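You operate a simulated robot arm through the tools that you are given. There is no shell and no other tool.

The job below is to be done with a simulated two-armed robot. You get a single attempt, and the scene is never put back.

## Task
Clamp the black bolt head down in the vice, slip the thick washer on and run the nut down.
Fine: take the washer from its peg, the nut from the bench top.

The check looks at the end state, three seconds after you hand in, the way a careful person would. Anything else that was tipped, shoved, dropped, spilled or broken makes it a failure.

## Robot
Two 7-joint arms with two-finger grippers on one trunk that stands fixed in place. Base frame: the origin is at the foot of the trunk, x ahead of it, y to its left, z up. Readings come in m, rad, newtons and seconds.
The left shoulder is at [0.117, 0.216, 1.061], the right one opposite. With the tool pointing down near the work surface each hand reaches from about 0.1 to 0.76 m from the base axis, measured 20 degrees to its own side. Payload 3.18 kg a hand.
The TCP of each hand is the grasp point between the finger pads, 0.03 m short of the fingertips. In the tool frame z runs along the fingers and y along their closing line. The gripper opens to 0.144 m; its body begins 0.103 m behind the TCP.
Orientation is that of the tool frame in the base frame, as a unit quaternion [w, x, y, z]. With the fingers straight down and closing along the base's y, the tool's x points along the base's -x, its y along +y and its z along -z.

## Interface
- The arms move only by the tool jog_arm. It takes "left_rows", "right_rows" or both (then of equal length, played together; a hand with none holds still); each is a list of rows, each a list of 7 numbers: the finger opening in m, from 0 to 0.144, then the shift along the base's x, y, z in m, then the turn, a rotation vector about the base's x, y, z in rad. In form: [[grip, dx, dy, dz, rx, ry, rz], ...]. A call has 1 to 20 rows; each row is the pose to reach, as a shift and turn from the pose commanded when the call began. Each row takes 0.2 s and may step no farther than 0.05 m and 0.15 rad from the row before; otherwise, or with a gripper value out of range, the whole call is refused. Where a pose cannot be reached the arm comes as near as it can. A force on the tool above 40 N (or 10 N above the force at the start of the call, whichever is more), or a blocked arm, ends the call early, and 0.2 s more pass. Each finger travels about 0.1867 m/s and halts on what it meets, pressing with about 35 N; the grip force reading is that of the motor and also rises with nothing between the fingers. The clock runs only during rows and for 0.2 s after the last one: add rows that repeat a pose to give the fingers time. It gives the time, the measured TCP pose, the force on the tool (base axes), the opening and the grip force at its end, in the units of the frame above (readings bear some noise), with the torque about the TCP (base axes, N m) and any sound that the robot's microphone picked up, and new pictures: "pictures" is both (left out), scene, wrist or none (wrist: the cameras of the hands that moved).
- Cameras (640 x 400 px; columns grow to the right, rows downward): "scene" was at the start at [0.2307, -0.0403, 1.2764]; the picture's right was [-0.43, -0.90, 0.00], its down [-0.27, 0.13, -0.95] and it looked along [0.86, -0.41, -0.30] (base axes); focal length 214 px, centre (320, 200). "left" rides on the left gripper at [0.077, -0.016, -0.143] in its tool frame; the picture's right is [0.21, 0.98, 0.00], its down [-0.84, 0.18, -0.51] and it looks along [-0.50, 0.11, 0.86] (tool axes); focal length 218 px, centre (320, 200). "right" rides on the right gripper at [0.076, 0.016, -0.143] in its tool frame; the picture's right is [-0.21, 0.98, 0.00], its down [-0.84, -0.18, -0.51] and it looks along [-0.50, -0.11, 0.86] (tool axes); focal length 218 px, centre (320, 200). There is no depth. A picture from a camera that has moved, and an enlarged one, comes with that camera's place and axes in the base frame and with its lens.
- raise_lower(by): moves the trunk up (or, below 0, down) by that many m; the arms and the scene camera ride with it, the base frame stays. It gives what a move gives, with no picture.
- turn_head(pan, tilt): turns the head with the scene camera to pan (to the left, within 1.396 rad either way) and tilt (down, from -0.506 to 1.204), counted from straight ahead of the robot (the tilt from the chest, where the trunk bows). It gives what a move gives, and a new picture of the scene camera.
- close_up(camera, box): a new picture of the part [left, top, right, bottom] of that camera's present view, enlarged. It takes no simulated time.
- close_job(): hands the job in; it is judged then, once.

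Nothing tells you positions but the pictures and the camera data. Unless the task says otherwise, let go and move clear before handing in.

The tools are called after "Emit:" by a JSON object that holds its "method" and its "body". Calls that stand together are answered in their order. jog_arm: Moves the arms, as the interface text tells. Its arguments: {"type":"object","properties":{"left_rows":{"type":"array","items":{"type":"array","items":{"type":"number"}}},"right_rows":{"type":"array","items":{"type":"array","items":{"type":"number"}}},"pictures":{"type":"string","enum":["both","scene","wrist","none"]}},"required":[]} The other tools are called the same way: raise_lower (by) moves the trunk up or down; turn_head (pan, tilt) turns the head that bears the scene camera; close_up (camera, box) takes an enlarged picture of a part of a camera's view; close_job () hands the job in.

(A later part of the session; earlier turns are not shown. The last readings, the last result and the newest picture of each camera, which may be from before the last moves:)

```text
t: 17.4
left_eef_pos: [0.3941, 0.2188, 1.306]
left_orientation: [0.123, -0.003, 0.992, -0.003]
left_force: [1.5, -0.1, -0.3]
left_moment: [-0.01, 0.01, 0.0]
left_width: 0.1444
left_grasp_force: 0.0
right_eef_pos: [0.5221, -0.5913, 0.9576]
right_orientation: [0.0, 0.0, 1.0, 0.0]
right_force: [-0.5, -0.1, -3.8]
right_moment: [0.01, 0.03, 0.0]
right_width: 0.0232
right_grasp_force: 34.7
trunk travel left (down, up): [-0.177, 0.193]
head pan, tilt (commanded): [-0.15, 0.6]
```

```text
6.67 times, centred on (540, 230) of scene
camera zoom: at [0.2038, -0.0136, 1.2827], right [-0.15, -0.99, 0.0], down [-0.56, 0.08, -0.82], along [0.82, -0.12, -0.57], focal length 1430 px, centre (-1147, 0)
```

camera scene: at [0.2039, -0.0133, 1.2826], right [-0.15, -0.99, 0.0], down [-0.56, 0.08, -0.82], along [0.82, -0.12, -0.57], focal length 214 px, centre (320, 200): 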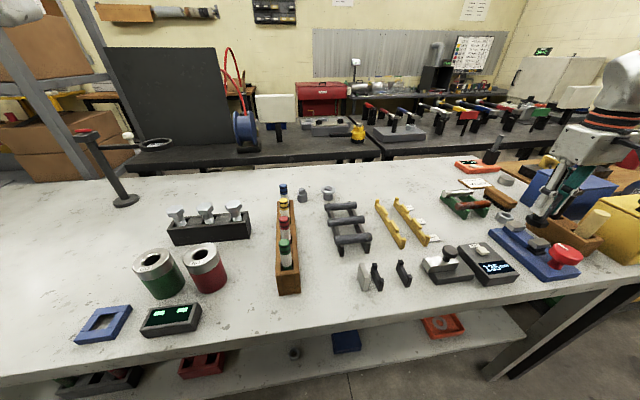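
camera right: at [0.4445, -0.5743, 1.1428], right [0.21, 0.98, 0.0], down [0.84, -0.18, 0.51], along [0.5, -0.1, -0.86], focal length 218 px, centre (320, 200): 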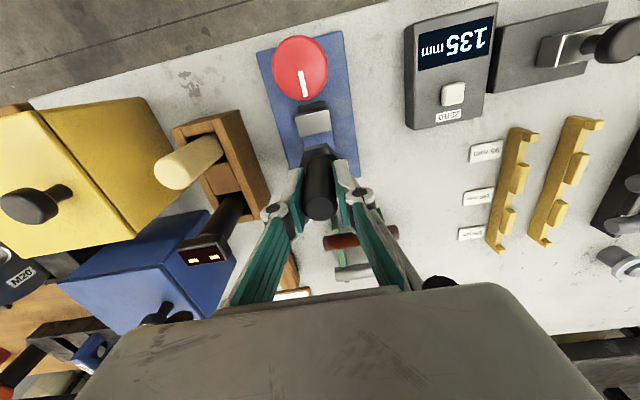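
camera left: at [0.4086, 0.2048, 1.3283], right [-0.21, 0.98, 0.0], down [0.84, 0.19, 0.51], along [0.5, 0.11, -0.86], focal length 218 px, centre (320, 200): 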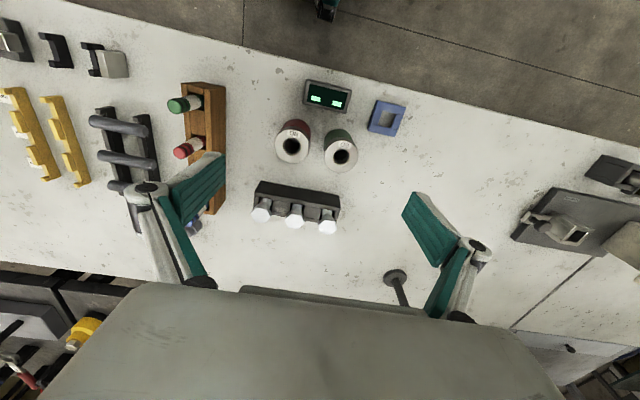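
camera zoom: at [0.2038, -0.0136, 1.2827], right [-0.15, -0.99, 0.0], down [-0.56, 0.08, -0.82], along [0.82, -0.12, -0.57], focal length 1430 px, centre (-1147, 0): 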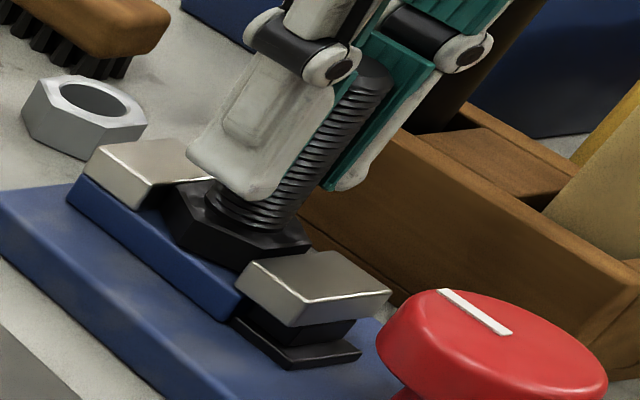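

The head is entering the gap with no contact forces. I continue down in small steps until it meets the bed.

Emit:
{"method": "jog_arm", "body": {"right_rows": [[0.0, 0.0, 0.0, -0.002, 0, 0, 0], [0.0, 0.0, 0.0, -0.004, 0, 0, 0]], "pictures": "none"}}

Emit:
{"method": "close_up", "body": {"camera": "scene", "box": [500, 200, 580, 260]}}

```text
t: 17.9
left_eef_pos: [0.3938, 0.2188, 1.3075]
left_orientation: [0.124, -0.002, 0.992, -0.003]
left_force: [0.9, -0.6, 0.6]
left_moment: [0.0, -0.06, 0.03]
left_width: 0.1439
left_grasp_force: 0.0
right_eef_pos: [0.521, -0.5908, 0.957]
right_orientation: [0.002, -0.001, 1.0, 0.0]
right_force: [-0.1, -0.6, 8.5]
right_moment: [0.03, 0.28, 0.02]
right_width: 0.023
right_grasp_force: 34.8
trunk travel left (down, up): [-0.177, 0.193]
head pan, tilt (commanded): [-0.15, 0.6]
```

```text
6.67 times, centred on (540, 230) of scene
camera zoom: at [0.2025, -0.0128, 1.2833], right [-0.15, -0.99, 0.0], down [-0.56, 0.08, -0.83], along [0.82, -0.12, -0.56], focal length 1430 px, centre (-1147, 0)
```

zoom: 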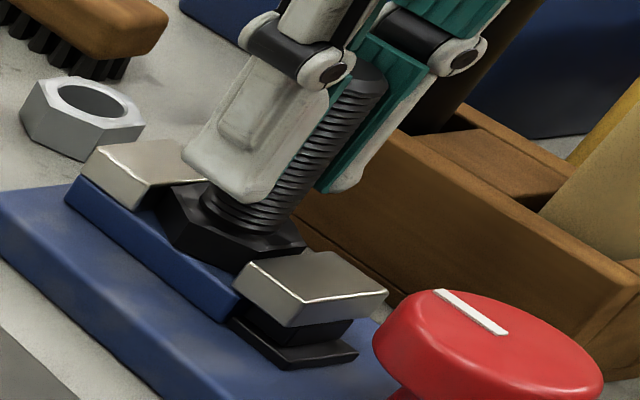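

The head has met the bed (contact force about 12 N, TCP at 0.957, as expected for a bed ~35 mm above the bench). I relieve the push, then open the fingers gently and look.

Emit:
{"method": "jog_arm", "body": {"right_rows": [[0.0, 0.0, 0.0, 0.003, 0, 0, 0], [0.0, 0.0, 0.0, 0.003, 0, 0, 0], [0.03, 0.0, 0.0, 0.003, 0, 0, 0], [0.045, 0.0, 0.0, 0.003, 0, 0, 0], [0.055, 0.0, 0.0, 0.003, 0, 0, 0], [0.055, 0.0, 0.0, 0.003, 0, 0, 0]], "pictures": "both"}}

Emit:
{"method": "close_up", "body": {"camera": "right", "box": [250, 60, 410, 220]}}

Emit:
{"method": "close_up", "body": {"camera": "scene", "box": [500, 200, 580, 260]}}

```text
t: 19.4
left_eef_pos: [0.3938, 0.2188, 1.3063]
left_orientation: [0.122, -0.003, 0.992, -0.004]
left_force: [0.5, 0.4, -0.6]
left_moment: [-0.05, 0.01, 0.02]
left_width: 0.1441
left_grasp_force: 0.0
right_eef_pos: [0.5217, -0.5905, 0.9556]
right_orientation: [0.0, 0.001, 1.0, 0.001]
right_force: [-0.7, 0.2, 0.9]
right_moment: [0.05, 0.0, -0.04]
right_width: 0.055
right_grasp_force: 0.1
trunk travel left (down, up): [-0.177, 0.193]
head pan, tilt (commanded): [-0.15, 0.6]
camera scene: at [0.2034, -0.0132, 1.2828], right [-0.15, -0.99, 0.0], down [-0.56, 0.08, -0.83], along [0.82, -0.12, -0.56], focal length 214 px, centre (320, 200)
camera right: at [0.4451, -0.575, 1.0994], right [0.21, 0.98, 0.0], down [0.84, -0.18, 0.51], along [0.5, -0.1, -0.86], focal length 218 px, centre (320, 200)
```

scene: 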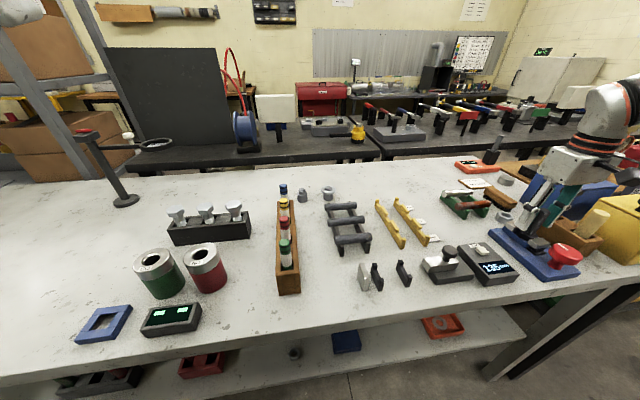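
right: 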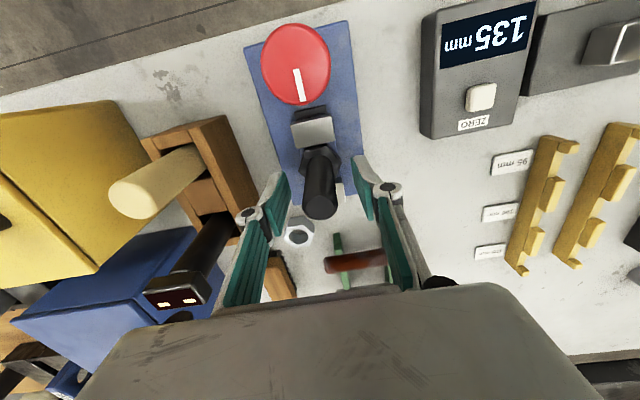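

```text
2.50 times, centred on (330, 140) of right
camera zoom: at [0.4451, -0.575, 1.0994], right [0.21, 0.98, 0.0], down [0.84, -0.18, 0.51], along [0.5, -0.1, -0.86], focal length 546 px, centre (295, 350)
```

zoom: 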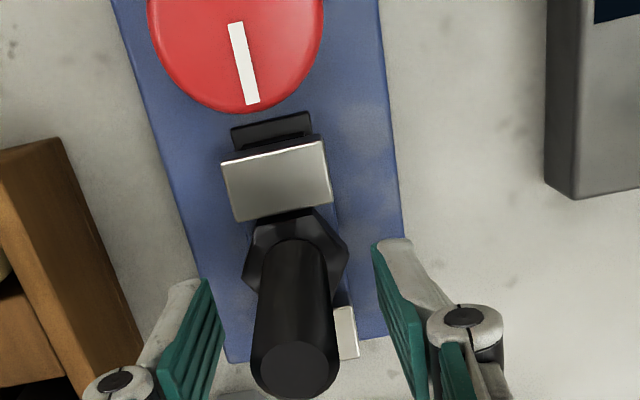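

```text
6.67 times, centred on (540, 230) of scene
camera zoom: at [0.2034, -0.0132, 1.2828], right [-0.15, -0.99, 0.0], down [-0.56, 0.08, -0.83], along [0.82, -0.12, -0.56], focal length 1430 px, centre (-1147, 0)
```

zoom: 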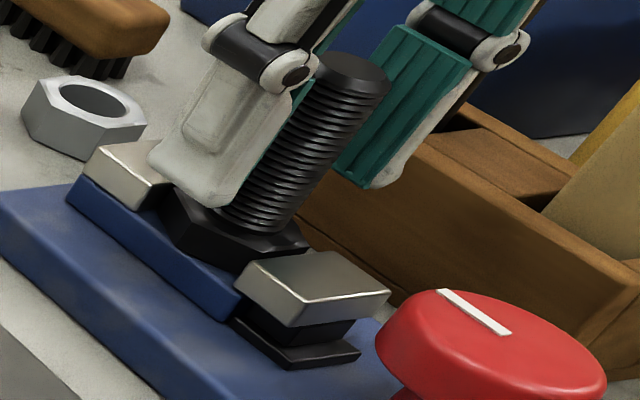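

The bolt stands upright in the vice between the jaws. Now I lift the hand clear and go over the red knob at about (0.438, −0.588) to clamp it.

Emit:
{"method": "jog_arm", "body": {"right_rows": [[0.055, 0, 0, 0.045, 0, 0, 0], [0.06, 0, 0, 0.09, 0, 0, 0], [0.07, -0.02, 0.001, 0.11, 0, 0, 0], [0.08, -0.06, 0.002, 0.11, 0, 0, 0], [0.08, -0.084, 0.002, 0.1, 0, 0, 0], [0.08, -0.084, 0.002, 0.09, 0, 0, 0]], "pictures": "both"}}

Emit:
{"method": "close_up", "body": {"camera": "right", "box": [240, 80, 400, 240]}}

Emit:
{"method": "close_up", "body": {"camera": "scene", "box": [500, 200, 600, 275]}}

```text
t: 20.8
left_eef_pos: [0.3956, 0.2177, 1.3056]
left_orientation: [0.122, -0.003, 0.992, -0.004]
left_force: [0.2, -0.6, 0.3]
left_moment: [0.01, 0.0, -0.01]
left_width: 0.1442
left_grasp_force: 0.0
right_eef_pos: [0.4376, -0.5881, 1.0461]
right_orientation: [-0.001, 0.0, 1.0, 0.0]
right_force: [-0.6, -0.1, 0.0]
right_moment: [-0.04, 0.02, -0.04]
right_width: 0.0801
right_grasp_force: 0.1
trunk travel left (down, up): [-0.177, 0.193]
head pan, tilt (commanded): [-0.15, 0.6]
camera scene: at [0.2037, -0.0134, 1.2827], right [-0.15, -0.99, 0.0], down [-0.56, 0.08, -0.82], along [0.82, -0.12, -0.57], focal length 214 px, centre (320, 200)
camera right: at [0.3605, -0.5737, 1.1884], right [0.21, 0.98, 0.0], down [0.84, -0.18, 0.51], along [0.5, -0.1, -0.86], focal length 218 px, centre (320, 200)
```

scene: 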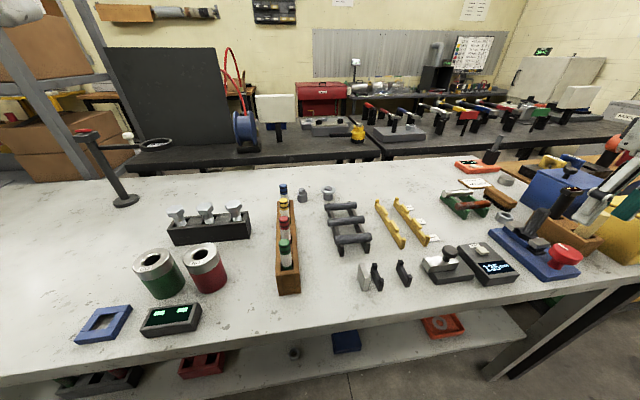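
right: 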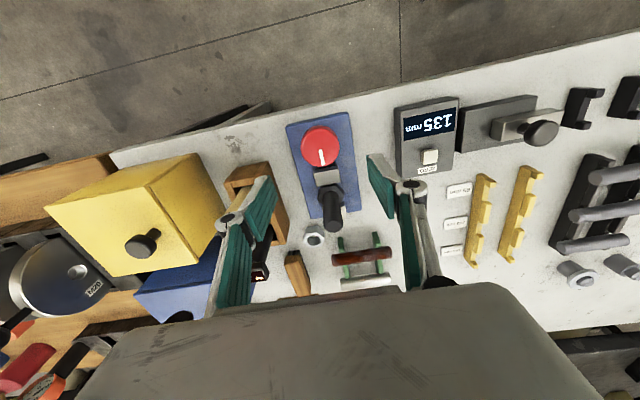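

```text
2.50 times, centred on (320, 160) of right
camera zoom: at [0.3605, -0.5737, 1.1884], right [0.21, 0.98, 0.0], down [0.84, -0.18, 0.51], along [0.5, -0.1, -0.86], focal length 546 px, centre (320, 300)
```

zoom: 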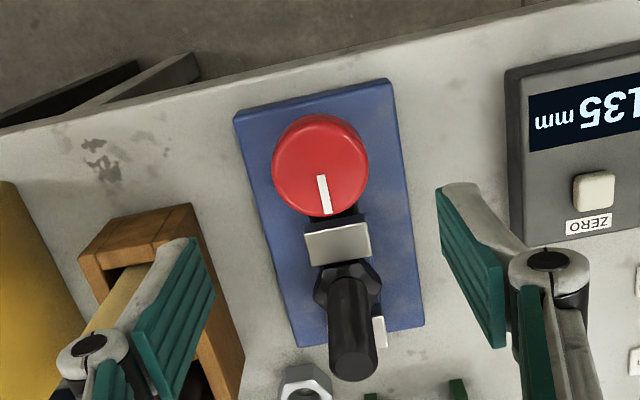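

```text
5.33 times, centred on (550, 238) of scene
camera zoom: at [0.2037, -0.0134, 1.2827], right [-0.15, -0.99, 0.0], down [-0.56, 0.08, -0.82], along [0.82, -0.12, -0.57], focal length 1144 px, centre (-907, 0)
```

zoom: 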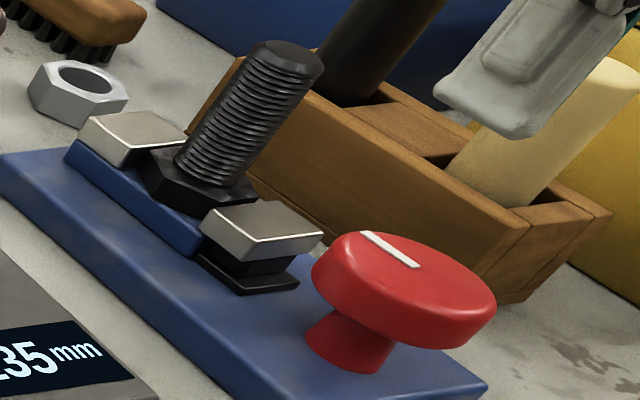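

I'm centred over the knob within 2 mm. I descend so the pads surround the red disc, staying above the jaws, and close on it.

Emit:
{"method": "jog_arm", "body": {"right_rows": [[0.08, 0.001, -0.001, -0.04, 0, 0, 0], [0.08, 0.001, -0.001, -0.08, 0, 0, 0], [0.08, 0.001, -0.001, -0.102, 0, 0, 0], [0.08, 0.001, -0.001, -0.102, 0, 0, 0], [0.05, 0.001, -0.001, -0.102, 0, 0, 0], [0.03, 0.001, -0.001, -0.102, 0, 0, 0], [0.03, 0.001, -0.001, -0.102, 0, 0, 0]], "pictures": "both"}}

Emit:
{"method": "close_up", "body": {"camera": "right", "box": [240, 80, 400, 240]}}

Emit:
{"method": "close_up", "body": {"camera": "scene", "box": [500, 200, 600, 275]}}

```text
t: 22.4
left_eef_pos: [0.3939, 0.2175, 1.3064]
left_orientation: [0.122, -0.003, 0.993, -0.003]
left_force: [-0.9, -0.1, -0.4]
left_moment: [0.0, 0.02, -0.01]
left_width: 0.144
left_grasp_force: 0.0
right_eef_pos: [0.4387, -0.5899, 0.9434]
right_orientation: [0.0, 0.0, 1.0, 0.0]
right_force: [-1.1, 0.6, 0.1]
right_moment: [-0.04, -0.11, 0.0]
right_width: 0.0465
right_grasp_force: 45.1
trunk travel left (down, up): [-0.177, 0.193]
head pan, tilt (commanded): [-0.15, 0.6]
camera scene: at [0.2032, -0.0132, 1.2829], right [-0.15, -0.99, 0.0], down [-0.56, 0.08, -0.83], along [0.82, -0.12, -0.56], focal length 214 px, centre (320, 200)
camera right: at [0.3623, -0.574, 1.0858], right [0.21, 0.98, 0.0], down [0.84, -0.18, 0.51], along [0.5, -0.1, -0.86], focal length 218 px, centre (320, 200)
```

scene: 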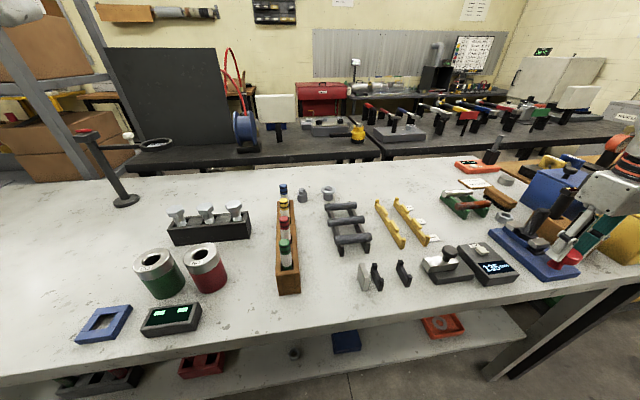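
right: 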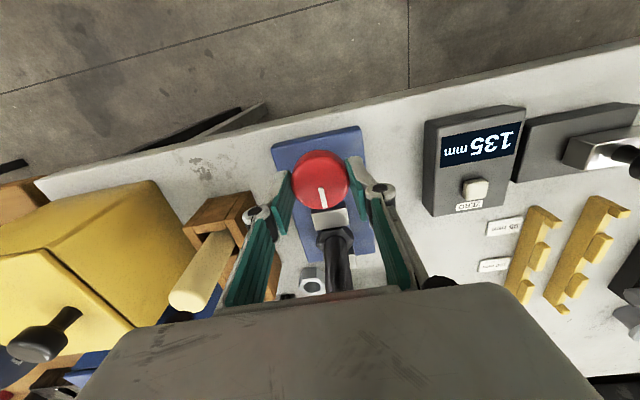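

```text
2.50 times, centred on (320, 160) of right
camera zoom: at [0.3623, -0.574, 1.0858], right [0.21, 0.98, 0.0], down [0.84, -0.18, 0.51], along [0.5, -0.1, -0.86], focal length 546 px, centre (320, 300)
```

zoom: 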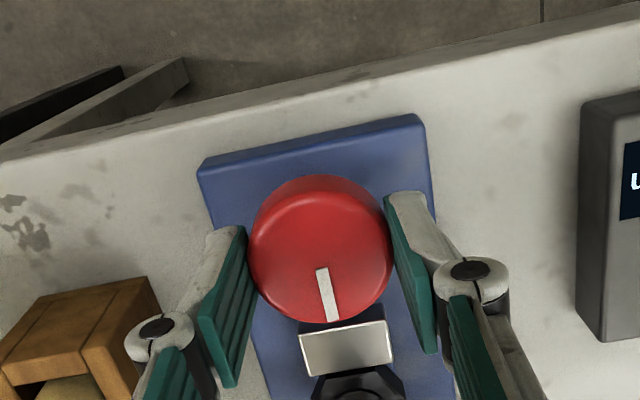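

```text
5.33 times, centred on (550, 238) of scene
camera zoom: at [0.2032, -0.0132, 1.2829], right [-0.15, -0.99, 0.0], down [-0.56, 0.08, -0.83], along [0.82, -0.12, -0.56], focal length 1144 px, centre (-907, 0)
```

zoom: 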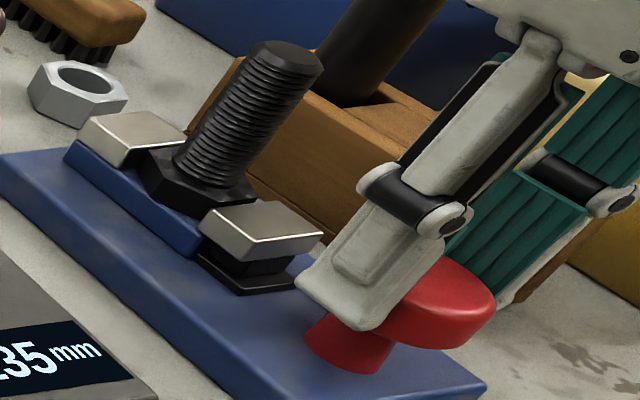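

The knob (46.5 mm) is gripped. I turn it clockwise about 0.6 rad and watch which way the jaw moves.

Emit:
{"method": "jog_arm", "body": {"right_rows": [[0.03, 0, 0, 0, 0, 0, -0.12], [0.03, 0, 0, 0, 0, 0, -0.24], [0.03, 0, 0, 0, 0, 0, -0.36], [0.03, 0, 0, 0, 0, 0, -0.48], [0.03, 0, 0, 0, 0, 0, -0.6]], "pictures": "both"}}

Emit:
{"method": "close_up", "body": {"camera": "scene", "box": [500, 200, 600, 275]}}

```text
t: 23.4
left_eef_pos: [0.3929, 0.218, 1.3071]
left_orientation: [0.124, -0.003, 0.992, -0.003]
left_force: [0.2, -1.0, 0.1]
left_moment: [0.08, -0.04, 0.02]
left_width: 0.144
left_grasp_force: 0.0
right_eef_pos: [0.4396, -0.5907, 0.9433]
right_orientation: [-0.006, 0.238, 0.971, 0.015]
right_force: [7.8, 10.0, -0.3]
right_moment: [-0.11, 0.66, -0.01]
right_width: 0.0466
right_grasp_force: 44.9
right hand out of reach, approached as far as the arm can: row 4, 5
trunk travel left (down, up): [-0.177, 0.193]
head pan, tilt (commanded): [-0.15, 0.6]
stopped in row 5 (right hand): the force on the tool passed its limit at 54 N (the readings are from after the stop); the commanded pose is now the measured one
camera scene: at [0.2031, -0.0136, 1.2831], right [-0.15, -0.99, 0.0], down [-0.56, 0.08, -0.83], along [0.82, -0.12, -0.56], focal length 214 px, centre (320, 200)
camera right: at [0.3796, -0.546, 1.0886], right [0.64, 0.77, 0.02], down [0.67, -0.57, 0.49], along [0.39, -0.29, -0.87], focal length 218 px, centre (320, 200)
```

scene: 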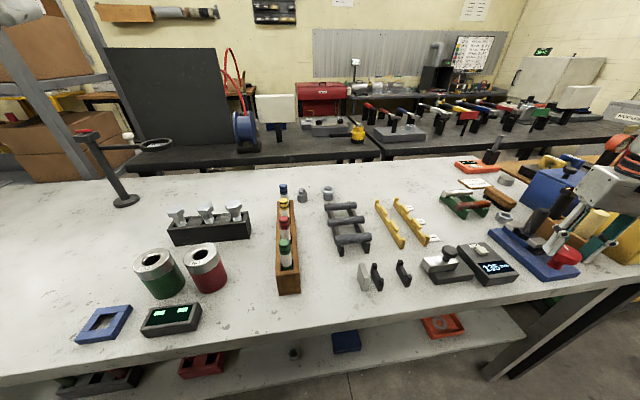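
right: 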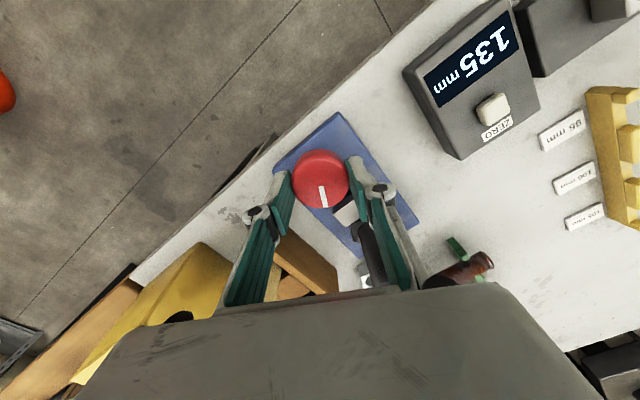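

```text
5.33 times, centred on (550, 238) of scene
camera zoom: at [0.2031, -0.0136, 1.2831], right [-0.15, -0.99, 0.0], down [-0.56, 0.08, -0.83], along [0.82, -0.12, -0.56], focal length 1144 px, centre (-907, 0)
```

zoom: 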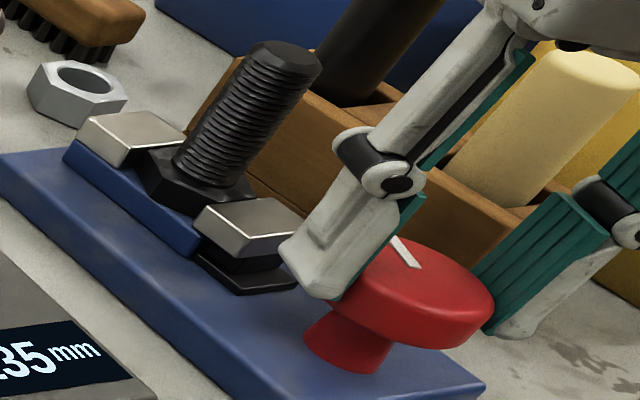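

Turning clockwise moves the near jaw toward the bolt, but the wrist ran out of travel near −0.5 rad. I check the remaining gap before re-gripping.

Emit:
{"method": "close_up", "body": {"camera": "right", "box": [270, 130, 430, 290]}}

Emit:
{"method": "close_up", "body": {"camera": "scene", "box": [505, 210, 555, 250]}}

```text
2.50 times, centred on (350, 210) of right
camera zoom: at [0.3796, -0.546, 1.0886], right [0.64, 0.77, 0.02], down [0.67, -0.57, 0.49], along [0.39, -0.29, -0.87], focal length 546 px, centre (245, 175)
```

zoom: 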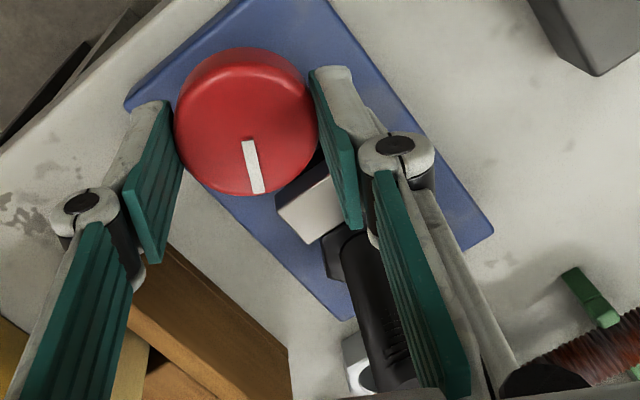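

```text
10.00 times, centred on (530, 230) of scene
camera zoom: at [0.2031, -0.0136, 1.2831], right [-0.15, -0.99, 0.0], down [-0.56, 0.08, -0.83], along [0.82, -0.12, -0.56], focal length 2145 px, centre (-1780, -100)
```

zoom: 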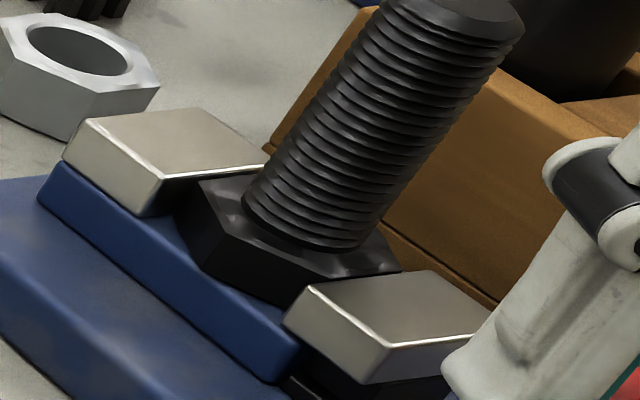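

The jaw moved about 3–4 mm and the head is nearly pinched. I open, rise a little and square up the hand, before re-gripping for another clockwise stroke.

Emit:
{"method": "jog_arm", "body": {"right_rows": [[0.05, 0, 0, 0, 0, 0, 0], [0.075, 0, 0, 0, 0, 0, 0], [0.075, 0, 0, 0.0, 0, 0, 0], [0.075, 0, 0, 0.03, -0.016, -0.002, 0], [0.075, 0, 0, 0.045, -0.032, -0.0045, 0]], "pictures": "none"}}

Emit:
{"method": "close_up", "body": {"camera": "scene", "box": [505, 210, 585, 260]}}

```text
t: 24.6
left_eef_pos: [0.3949, 0.2186, 1.3065]
left_orientation: [0.123, -0.003, 0.992, -0.002]
left_force: [0.2, -0.3, -0.2]
left_moment: [0.01, 0.01, -0.03]
left_width: 0.1442
left_grasp_force: 0.1
right_eef_pos: [0.4386, -0.5958, 0.9874]
right_orientation: [-0.002, 0.236, 0.972, 0.002]
right_force: [-0.1, 0.4, 0.2]
right_moment: [0.02, -0.02, -0.02]
right_width: 0.0751
right_grasp_force: 0.0
right hand out of reach, approached as far as the arm can: row 5
trunk travel left (down, up): [-0.177, 0.193]
head pan, tilt (commanded): [-0.15, 0.6]
```

```text
8.00 times, centred on (545, 235) of scene
camera zoom: at [0.2037, -0.0134, 1.2827], right [-0.15, -0.99, 0.0], down [-0.56, 0.08, -0.82], along [0.82, -0.12, -0.57], focal length 1716 px, centre (-1480, -80)
```

zoom: 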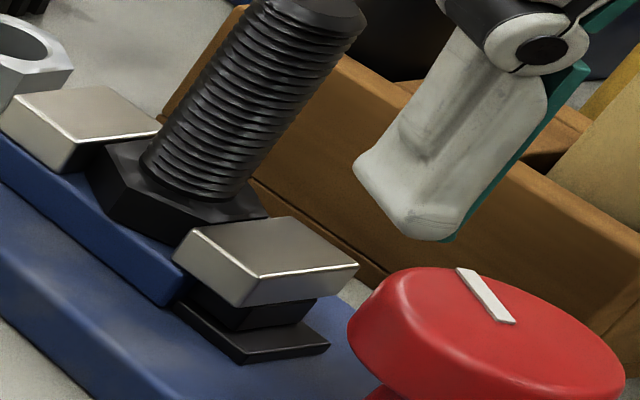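

The knob moved and stays put. Now I rotate the hand back +0.95 rad in the air above the knob and check the position before gripping again.

Emit:
{"method": "jog_arm", "body": {"right_rows": [[0.075, 0, 0, 0, 0, 0, 0.14], [0.075, 0, 0, 0, 0, 0, 0.28], [0.075, 0, 0, 0, 0, 0, 0.42], [0.075, 0, 0, 0, 0, 0, 0.56], [0.075, 0, 0, 0, 0, 0, 0.7], [0.075, 0, 0, 0, 0, 0, 0.84], [0.075, 0, 0, 0, 0, 0, 0.96]], "pictures": "wrist"}}

```text
t: 26.2
left_eef_pos: [0.3941, 0.2186, 1.3064]
left_orientation: [0.122, -0.003, 0.992, -0.003]
left_force: [-0.9, -0.3, 0.1]
left_moment: [0.02, 0.01, 0.01]
left_width: 0.1439
left_grasp_force: 0.0
right_eef_pos: [0.4389, -0.5956, 0.9889]
right_orientation: [0.001, -0.238, 0.971, -0.001]
right_force: [-1.0, 0.0, 0.4]
right_moment: [0.01, 0.0, -0.01]
right_width: 0.0753
right_grasp_force: 0.0
trunk travel left (down, up): [-0.177, 0.193]
head pan, tilt (commanded): [-0.15, 0.6]
camera right: at [0.3638, -0.6162, 1.1317], right [-0.27, 0.96, 0.0], down [0.83, 0.23, 0.51], along [0.49, 0.13, -0.86], focal length 218 px, centre (320, 200)
```

right: 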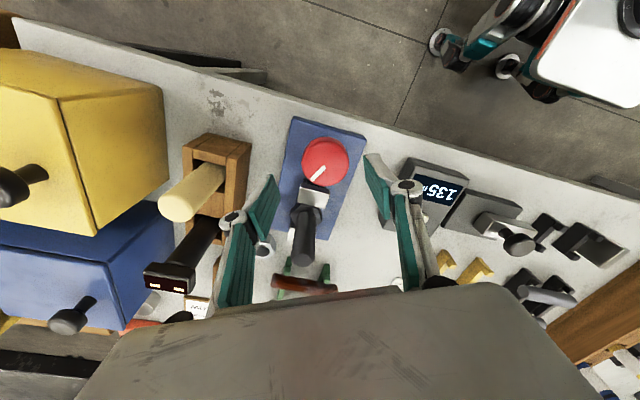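

The hand is rotated to +0.48 rad with 6 mm y error, which I correct while descending. Then I close and turn clockwise again.

Emit:
{"method": "jog_arm", "body": {"right_rows": [[0.075, -0.0005, 0.006, -0.005, 0, 0, 0], [0.075, -0.0005, 0.006, -0.044, 0, 0, 0], [0.075, -0.0005, 0.006, -0.044, 0, 0, 0], [0.05, -0.0005, 0.006, -0.044, 0, 0, 0], [0.03, -0.0005, 0.006, -0.044, 0, 0, 0], [0.03, -0.0005, 0.006, -0.044, 0, 0, 0]], "pictures": "none"}}

Emit:
{"method": "close_up", "body": {"camera": "right", "box": [240, 120, 400, 280]}}

```text
t: 27.6
left_eef_pos: [0.394, 0.2184, 1.306]
left_orientation: [0.123, -0.003, 0.992, -0.003]
left_force: [-0.5, -0.2, 0.6]
left_moment: [0.0, 0.0, 0.02]
left_width: 0.1443
left_grasp_force: 0.1
right_eef_pos: [0.4382, -0.5904, 0.9458]
right_orientation: [0.0, -0.237, 0.971, -0.001]
right_force: [0.2, -5.3, 5.3]
right_moment: [-0.07, -0.02, -0.04]
right_width: 0.0464
right_grasp_force: 45.0
trunk travel left (down, up): [-0.177, 0.193]
head pan, tilt (commanded): [-0.15, 0.6]
```

```text
2.50 times, centred on (320, 200) of right
camera zoom: at [0.3623, -0.6111, 1.0883], right [-0.27, 0.96, 0.0], down [0.83, 0.23, 0.51], along [0.49, 0.13, -0.86], focal length 546 px, centre (320, 200)
```

zoom: 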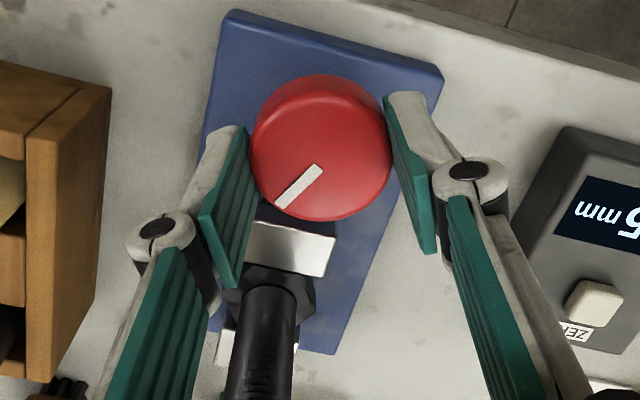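

Gripped again. I turn clockwise in small steps and watch for the resisting torque that means the head is clamped.

Emit:
{"method": "jog_arm", "body": {"right_rows": [[0.03, 0, 0, 0, 0, 0, -0.1], [0.03, 0, 0, 0, 0, 0, -0.2], [0.03, 0, 0, 0, 0, 0, -0.3], [0.03, 0, 0, 0, 0, 0, -0.4]], "pictures": "none"}}

Emit:
{"method": "close_up", "body": {"camera": "right", "box": [240, 120, 400, 280]}}

Emit:
{"method": "close_up", "body": {"camera": "scene", "box": [505, 210, 585, 260]}}

```text
t: 28.6
left_eef_pos: [0.3914, 0.2188, 1.3074]
left_orientation: [0.124, -0.003, 0.992, -0.003]
left_force: [-0.1, 0.2, 1.3]
left_moment: [-0.01, -0.01, -0.01]
left_width: 0.144
left_grasp_force: 0.0
right_eef_pos: [0.4378, -0.5899, 0.9454]
right_orientation: [0.001, -0.038, 0.999, -0.001]
right_force: [-3.9, -8.2, 12.8]
right_moment: [-0.5, 0.59, -0.04]
right_width: 0.046
right_grasp_force: 45.3
trunk travel left (down, up): [-0.177, 0.193]
head pan, tilt (commanded): [-0.15, 0.6]
```

```text
2.50 times, centred on (320, 200) of right
camera zoom: at [0.3602, -0.5792, 1.0883], right [0.13, 0.99, 0.0], down [0.85, -0.11, 0.51], along [0.5, -0.07, -0.86], focal length 546 px, centre (320, 200)
```

zoom: 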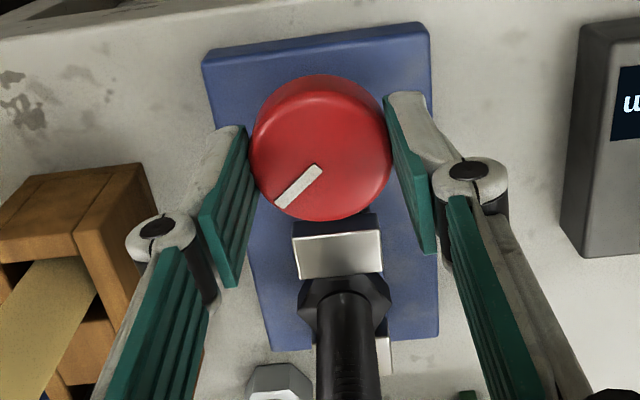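

```text
8.00 times, centred on (545, 235) of scene
camera zoom: at [0.2023, -0.0132, 1.2832], right [-0.15, -0.99, 0.0], down [-0.56, 0.08, -0.83], along [0.82, -0.12, -0.56], focal length 1716 px, centre (-1480, -80)
```

zoom: 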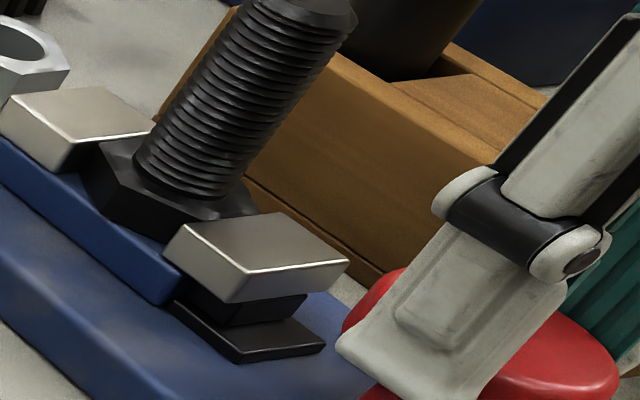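

The jaw has pushed the head toward the fixed jaw. I keep turning clockwise until it resists.

Emit:
{"method": "jog_arm", "body": {"right_rows": [[0.03, 0, 0, 0, 0, 0, -0.1], [0.03, 0, 0, 0, 0, 0, -0.2], [0.03, 0, 0, 0, 0, 0, -0.3], [0.03, 0, 0, 0, 0, 0, -0.36]], "pictures": "none"}}

Emit:
{"method": "close_up", "body": {"camera": "right", "box": [240, 120, 400, 280]}}

Emit:
{"method": "close_up", "body": {"camera": "scene", "box": [505, 210, 585, 260]}}

```text
t: 29.6
left_eef_pos: [0.3944, 0.2187, 1.307]
left_orientation: [0.124, -0.003, 0.992, -0.004]
left_force: [-0.1, 0.2, -0.8]
left_moment: [-0.02, -0.02, -0.02]
left_width: 0.144
left_grasp_force: 0.0
right_eef_pos: [0.4389, -0.5891, 0.9453]
right_orientation: [0.001, 0.139, 0.99, -0.001]
right_force: [-4.9, -7.0, 10.7]
right_moment: [-0.73, -0.46, 0.31]
right_width: 0.0462
right_grasp_force: 45.2
trunk travel left (down, up): [-0.177, 0.193]
head pan, tilt (commanded): [-0.15, 0.6]
```

```text
2.50 times, centred on (320, 200) of right
camera zoom: at [0.369, -0.5523, 1.0883], right [0.47, 0.88, 0.0], down [0.76, -0.41, 0.51], along [0.45, -0.24, -0.86], focal length 546 px, centre (320, 200)
```

zoom: 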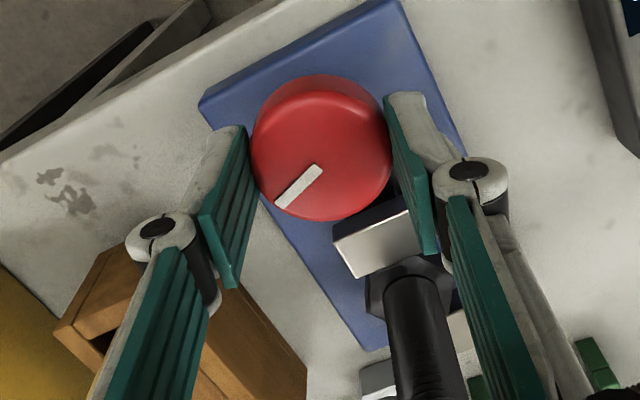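

```text
8.00 times, centred on (545, 235) of scene
camera zoom: at [0.2024, -0.0132, 1.283], right [-0.15, -0.99, 0.0], down [-0.56, 0.08, -0.83], along [0.82, -0.12, -0.56], focal length 1716 px, centre (-1480, -80)
```

zoom: 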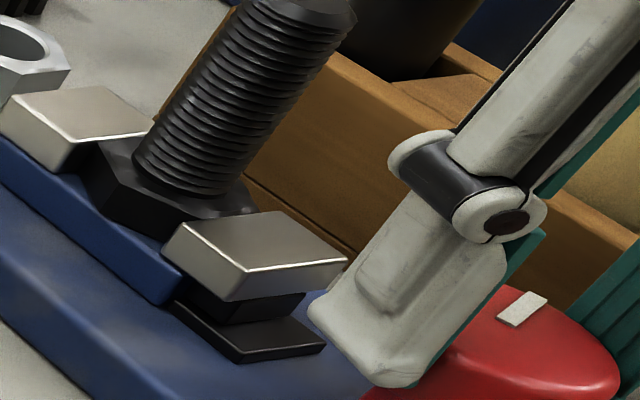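

There is now resisting torque (0.31 N m) and the jaw has nearly stopped moving. I tighten a little more within the wrist's range.

Emit:
{"method": "jog_arm", "body": {"right_rows": [[0.03, 0, 0, 0, 0, 0, -0.06], [0.03, 0, 0, 0, 0, 0, -0.12], [0.03, 0, 0, 0, 0, 0, -0.17]], "pictures": "none"}}

Emit:
{"method": "close_up", "body": {"camera": "right", "box": [240, 120, 400, 280]}}

Emit:
{"method": "close_up", "body": {"camera": "scene", "box": [505, 210, 585, 260]}}

```text
t: 30.4
left_eef_pos: [0.3941, 0.2204, 1.3062]
left_orientation: [0.122, -0.003, 0.992, -0.004]
left_force: [-0.8, -0.4, 0.6]
left_moment: [-0.02, -0.01, -0.01]
left_width: 0.1444
left_grasp_force: 0.1
right_eef_pos: [0.4384, -0.59, 0.946]
right_orientation: [-0.003, 0.221, 0.975, 0.005]
right_force: [-1.9, 18.3, 4.1]
right_moment: [-0.22, -0.47, 0.43]
right_width: 0.0461
right_grasp_force: 45.3
right hand out of reach, approached as far as the arm can: row 3
trunk travel left (down, up): [-0.177, 0.193]
head pan, tilt (commanded): [-0.15, 0.6]
```

```text
2.50 times, centred on (320, 200) of right
camera zoom: at [0.3771, -0.5435, 1.0892], right [0.61, 0.79, 0.01], down [0.68, -0.53, 0.5], along [0.4, -0.3, -0.87], focal length 546 px, centre (320, 200)
```

zoom: 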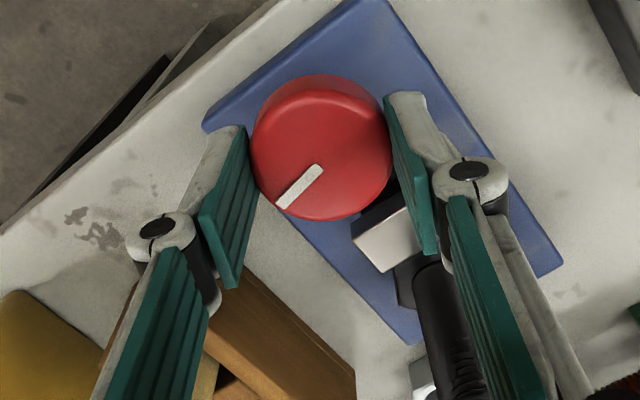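

```text
8.00 times, centred on (545, 235) of scene
camera zoom: at [0.203, -0.0109, 1.2828], right [-0.15, -0.99, 0.0], down [-0.56, 0.08, -0.83], along [0.82, -0.12, -0.56], focal length 1716 px, centre (-1480, -80)
```

zoom: 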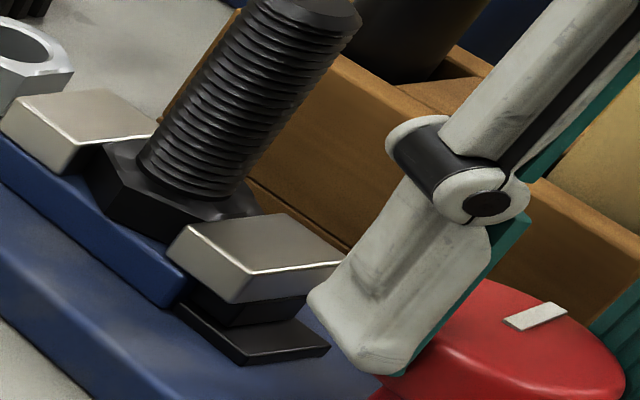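

Torque has risen to 0.43 N m, so the head is being squeezed. I'll release, re-grip and do one more stroke to make it firm.

Emit:
{"method": "jog_arm", "body": {"right_rows": [[0.05, 0, 0, 0, 0, 0, 0.02], [0.075, 0, 0, 0, 0, 0, 0.04], [0.075, 0, 0, 0.0, 0, 0, 0.06], [0.075, 0, 0, 0.03, 0, 0, 0.1], [0.075, 0, 0, 0.045, 0, 0, 0.2], [0.075, 0, 0, 0.045, 0, 0, 0.34], [0.075, 0, 0, 0.045, 0, 0, 0.48], [0.075, 0, 0, 0.045, 0, 0, 0.62], [0.075, 0, 0, 0.045, 0, 0, 0.76], [0.075, 0, 0, 0.045, 0, 0, 0.9], [0.075, 0, 0, 0.045, 0, 0, 1.0]], "pictures": "wrist"}}

Emit:
{"method": "close_up", "body": {"camera": "right", "box": [240, 100, 400, 260]}}

Emit:
{"method": "close_up", "body": {"camera": "scene", "box": [505, 210, 585, 260]}}

```text
t: 32.8
left_eef_pos: [0.3933, 0.2178, 1.3062]
left_orientation: [0.122, -0.002, 0.992, -0.003]
left_force: [0.3, -0.9, -0.2]
left_moment: [-0.02, -0.01, 0.01]
left_width: 0.144
left_grasp_force: 0.0
right_eef_pos: [0.44, -0.5951, 0.9914]
right_orientation: [0.0, -0.272, 0.962, -0.001]
right_force: [-0.7, -0.7, 0.6]
right_moment: [0.0, -0.01, 0.0]
right_width: 0.0748
right_grasp_force: 0.0
trunk travel left (down, up): [-0.177, 0.193]
head pan, tilt (commanded): [-0.15, 0.6]
camera right: at [0.3653, -0.6204, 1.1335], right [-0.33, 0.94, 0.0], down [0.81, 0.29, 0.51], along [0.48, 0.17, -0.86], focal length 218 px, centre (320, 200)
```

right: 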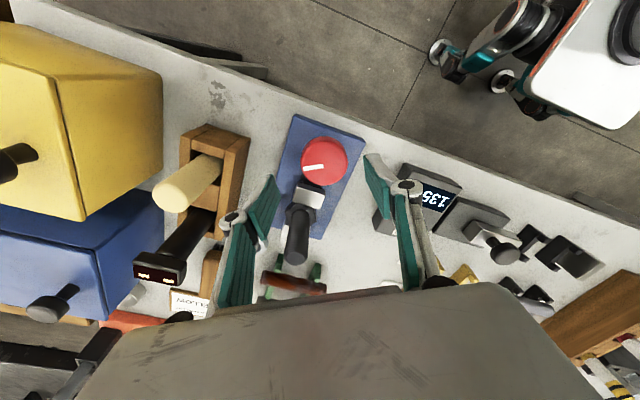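

```text
2.50 times, centred on (320, 180) of right
camera zoom: at [0.3653, -0.6204, 1.1335], right [-0.33, 0.94, 0.0], down [0.81, 0.29, 0.51], along [0.48, 0.17, -0.86], focal length 546 px, centre (320, 250)
```

zoom: 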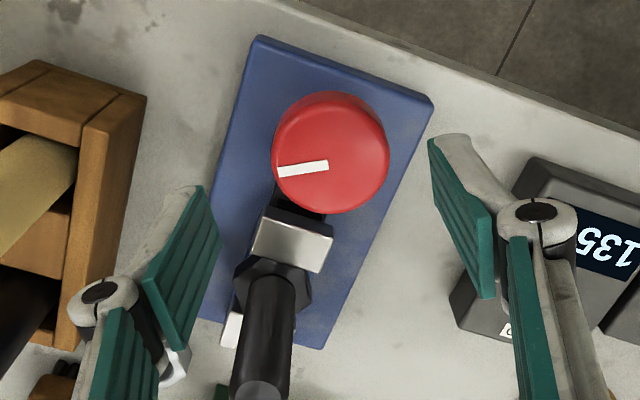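

```text
8.00 times, centred on (545, 235) of scene
camera zoom: at [0.2034, -0.0133, 1.2828], right [-0.15, -0.99, 0.0], down [-0.56, 0.08, -0.83], along [0.82, -0.12, -0.56], focal length 1716 px, centre (-1480, -80)
```

zoom: 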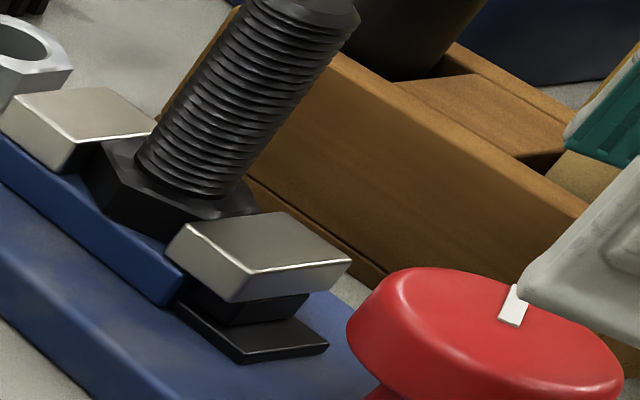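

After release the knob sprang back slightly (mark now about −62°), so I want to see whether the jaw still pinches the head.

Emit:
{"method": "close_up", "body": {"camera": "scene", "box": [508, 215, 548, 245]}}

Emit:
{"method": "close_up", "body": {"camera": "right", "box": [280, 150, 344, 230]}}

```text
13.33 times, centred on (528, 230) of scene
camera zoom: at [0.2034, -0.0133, 1.2828], right [-0.15, -0.99, 0.0], down [-0.56, 0.08, -0.83], along [0.82, -0.12, -0.56], focal length 2860 px, centre (-2453, -200)
```

zoom: 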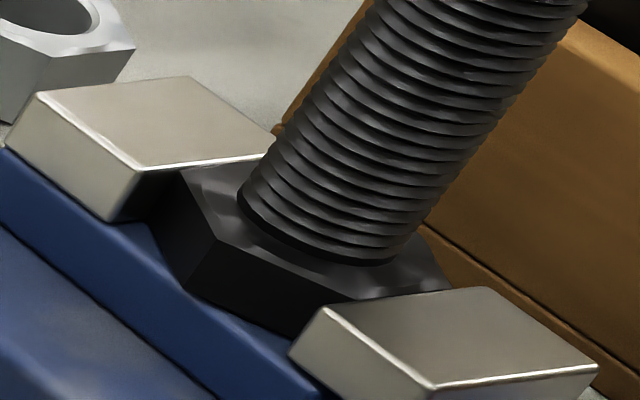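

```text
5.00 times, centred on (312, 190) of right
camera zoom: at [0.3653, -0.6204, 1.1335], right [-0.33, 0.94, 0.0], down [0.81, 0.29, 0.51], along [0.48, 0.17, -0.86], focal length 1091 px, centre (360, 250)
```

zoom: 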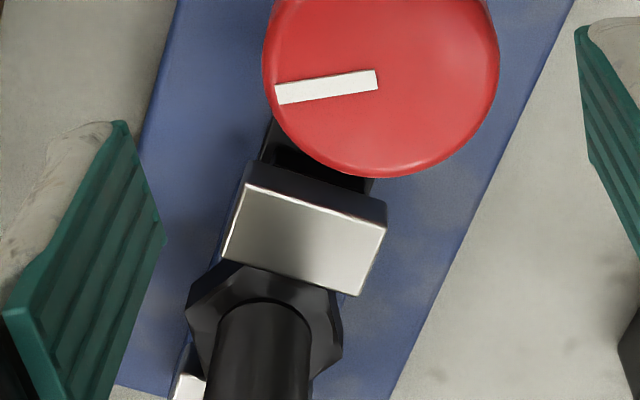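

The near jaw touches the head and the far flat touches the fixed jaw. I'll give it one more tightening stroke to learn whether it holds tighter.

Emit:
{"method": "jog_arm", "body": {"right_rows": [[0.075, -0.0015, 0.0055, -0.005, 0, 0, 0], [0.075, -0.0015, 0.0055, -0.045, 0, 0, 0], [0.075, -0.0015, 0.0055, -0.045, 0, 0, 0], [0.05, -0.0015, 0.0055, -0.045, 0, 0, 0], [0.03, -0.0015, 0.0055, -0.045, 0, 0, 0], [0.03, -0.0015, 0.0055, -0.045, 0, 0, 0], [0.03, -0.0015, 0.0055, -0.045, 0, 0, -0.1], [0.03, -0.0015, 0.0055, -0.045, 0, 0, -0.2], [0.03, -0.0015, 0.0055, -0.045, 0, 0, -0.3], [0.03, -0.0015, 0.0055, -0.045, 0, 0, -0.4]], "pictures": "none"}}

Emit:
{"method": "close_up", "body": {"camera": "right", "box": [240, 120, 400, 280]}}

Emit:
{"method": "close_up", "body": {"camera": "scene", "box": [505, 210, 585, 260]}}

```text
t: 35.0
left_eef_pos: [0.3929, 0.2187, 1.3077]
left_orientation: [0.123, -0.003, 0.992, -0.004]
left_force: [-0.2, -0.4, -0.6]
left_moment: [0.0, 0.02, 0.01]
left_width: 0.1439
left_grasp_force: 0.1
right_eef_pos: [0.4384, -0.5897, 0.9468]
right_orientation: [0.001, -0.075, 0.997, -0.002]
right_force: [-2.5, -7.9, 11.7]
right_moment: [-0.44, 0.64, 0.47]
right_width: 0.046
right_grasp_force: 45.2
trunk travel left (down, up): [-0.177, 0.193]
head pan, tilt (commanded): [-0.15, 0.6]
```

```text
2.50 times, centred on (320, 200) of right
camera zoom: at [0.3593, -0.5848, 1.0894], right [0.06, 1.0, 0.0], down [0.86, -0.05, 0.51], along [0.51, -0.04, -0.86], focal length 546 px, centre (320, 200)
```

zoom: 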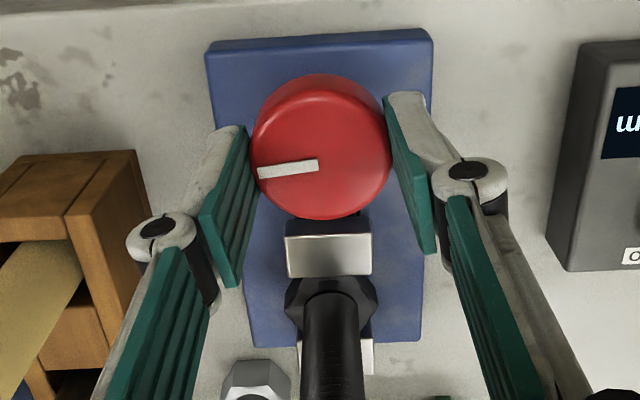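

```text
8.00 times, centred on (545, 235) of scene
camera zoom: at [0.2025, -0.0131, 1.2831], right [-0.15, -0.99, 0.0], down [-0.56, 0.08, -0.83], along [0.82, -0.12, -0.56], focal length 1716 px, centre (-1480, -80)
```

zoom: 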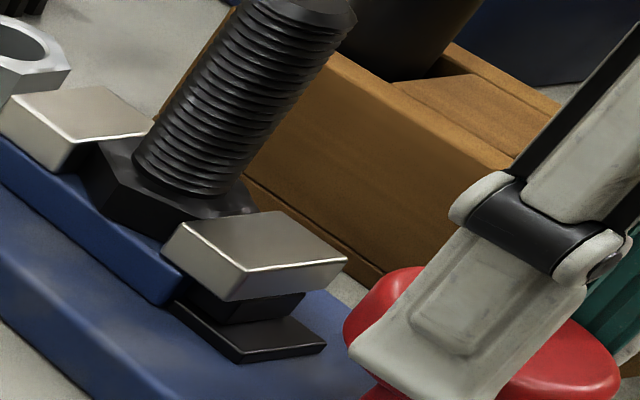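

Torque is again near 0.47 N m. I tighten further in this stroke.

Emit:
{"method": "jog_arm", "body": {"right_rows": [[0.02, 0, 0, 0, 0, 0, -0.1], [0.02, 0, 0, 0, 0, 0, -0.2], [0.02, 0, 0, 0, 0, 0, -0.3], [0.02, 0, 0, 0, 0, 0, -0.4], [0.02, 0, 0, 0, 0, 0, -0.5]], "pictures": "none"}}

Emit:
{"method": "close_up", "body": {"camera": "right", "box": [240, 120, 400, 280]}}

Emit:
{"method": "close_up", "body": {"camera": "scene", "box": [505, 210, 585, 260]}}

```text
t: 36.2
left_eef_pos: [0.3944, 0.2174, 1.3066]
left_orientation: [0.124, -0.003, 0.992, -0.002]
left_force: [-0.1, -0.1, -0.2]
left_moment: [0.01, -0.04, 0.01]
left_width: 0.1439
left_grasp_force: 0.0
right_eef_pos: [0.4393, -0.5892, 0.9466]
right_orientation: [0.0, 0.176, 0.984, 0.0]
right_force: [1.8, -5.3, 12.5]
right_moment: [-0.18, -0.42, 0.82]
right_width: 0.0459
right_grasp_force: 45.1
trunk travel left (down, up): [-0.177, 0.193]
head pan, tilt (commanded): [-0.15, 0.6]
```

```text
2.50 times, centred on (320, 200) of right
camera zoom: at [0.3718, -0.5475, 1.0891], right [0.53, 0.85, 0.0], down [0.73, -0.46, 0.51], along [0.43, -0.27, -0.86], focal length 546 px, centre (320, 200)
```

zoom: 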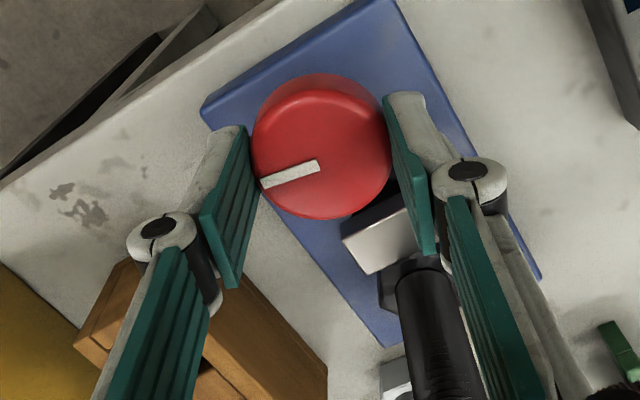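

```text
8.00 times, centred on (545, 235) of scene
camera zoom: at [0.2029, -0.013, 1.2829], right [-0.15, -0.99, 0.0], down [-0.56, 0.08, -0.83], along [0.82, -0.12, -0.56], focal length 1716 px, centre (-1480, -80)
```

zoom: 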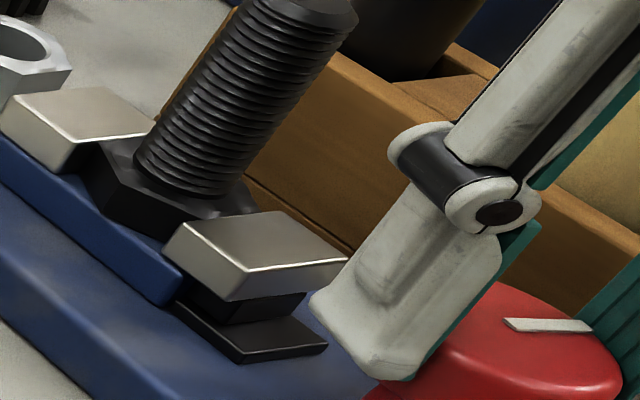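

Torque has reached 0.8 N m and the jaw no longer advances, so the head is clamped firmly. I release, lift and turn the hand back square, then check the vice.

Emit:
{"method": "jog_arm", "body": {"right_rows": [[0.06, 0, 0, 0, 0, 0, 0], [0.08, 0, 0, 0, 0, 0, 0], [0.08, 0, 0, 0.02, 0, 0, 0], [0.08, 0, 0, 0.06, 0, 0, 0.05], [0.08, 0, 0, 0.1, 0, 0, 0.15], [0.08, 0, 0, 0.14, 0, 0, 0.25], [0.08, 0, 0, 0.14, 0, 0, 0.355]], "pictures": "none"}}

Emit:
{"method": "close_up", "body": {"camera": "right", "box": [240, 120, 400, 280]}}

Emit:
{"method": "close_up", "body": {"camera": "scene", "box": [505, 210, 585, 260]}}

```text
t: 37.8
left_eef_pos: [0.395, 0.2179, 1.3065]
left_orientation: [0.124, -0.002, 0.992, -0.003]
left_force: [0.5, 0.0, 0.3]
left_moment: [-0.01, 0.0, 0.02]
left_width: 0.1441
left_grasp_force: 0.0
right_eef_pos: [0.4382, -0.5899, 1.0864]
right_orientation: [-0.002, -0.004, 1.0, -0.001]
right_force: [0.3, -0.6, 0.4]
right_moment: [-0.01, 0.02, 0.01]
right_width: 0.0801
right_grasp_force: 0.0
trunk travel left (down, up): [-0.177, 0.193]
head pan, tilt (commanded): [-0.15, 0.6]
```

```text
2.50 times, centred on (320, 200) of right
camera zoom: at [0.3618, -0.5741, 1.229], right [0.2, 0.98, 0.0], down [0.84, -0.17, 0.51], along [0.5, -0.1, -0.86], focal length 546 px, centre (320, 200)
```

zoom: 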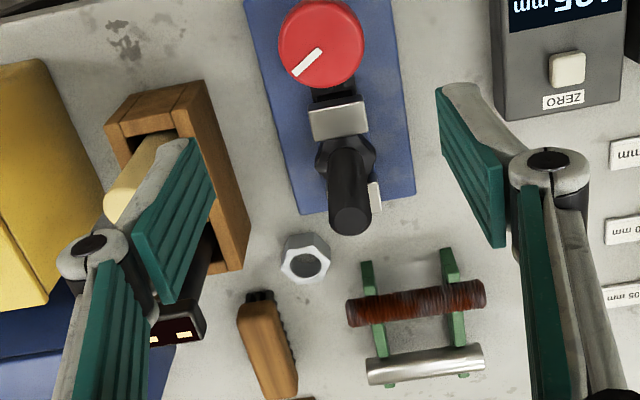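

```text
8.00 times, centred on (545, 235) of scene
camera zoom: at [0.2039, -0.0135, 1.2826], right [-0.15, -0.99, 0.0], down [-0.56, 0.08, -0.82], along [0.82, -0.12, -0.57], focal length 1716 px, centre (-1480, -80)
```

zoom: 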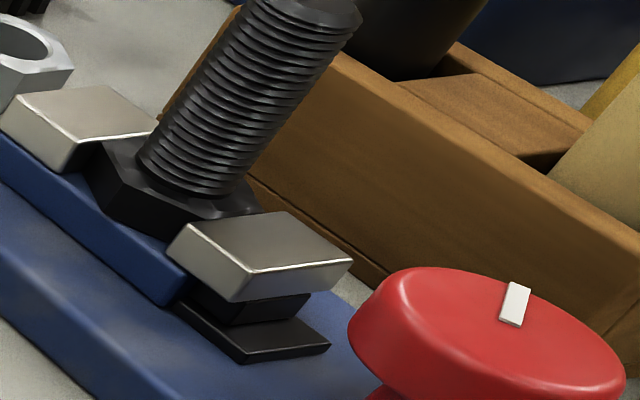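

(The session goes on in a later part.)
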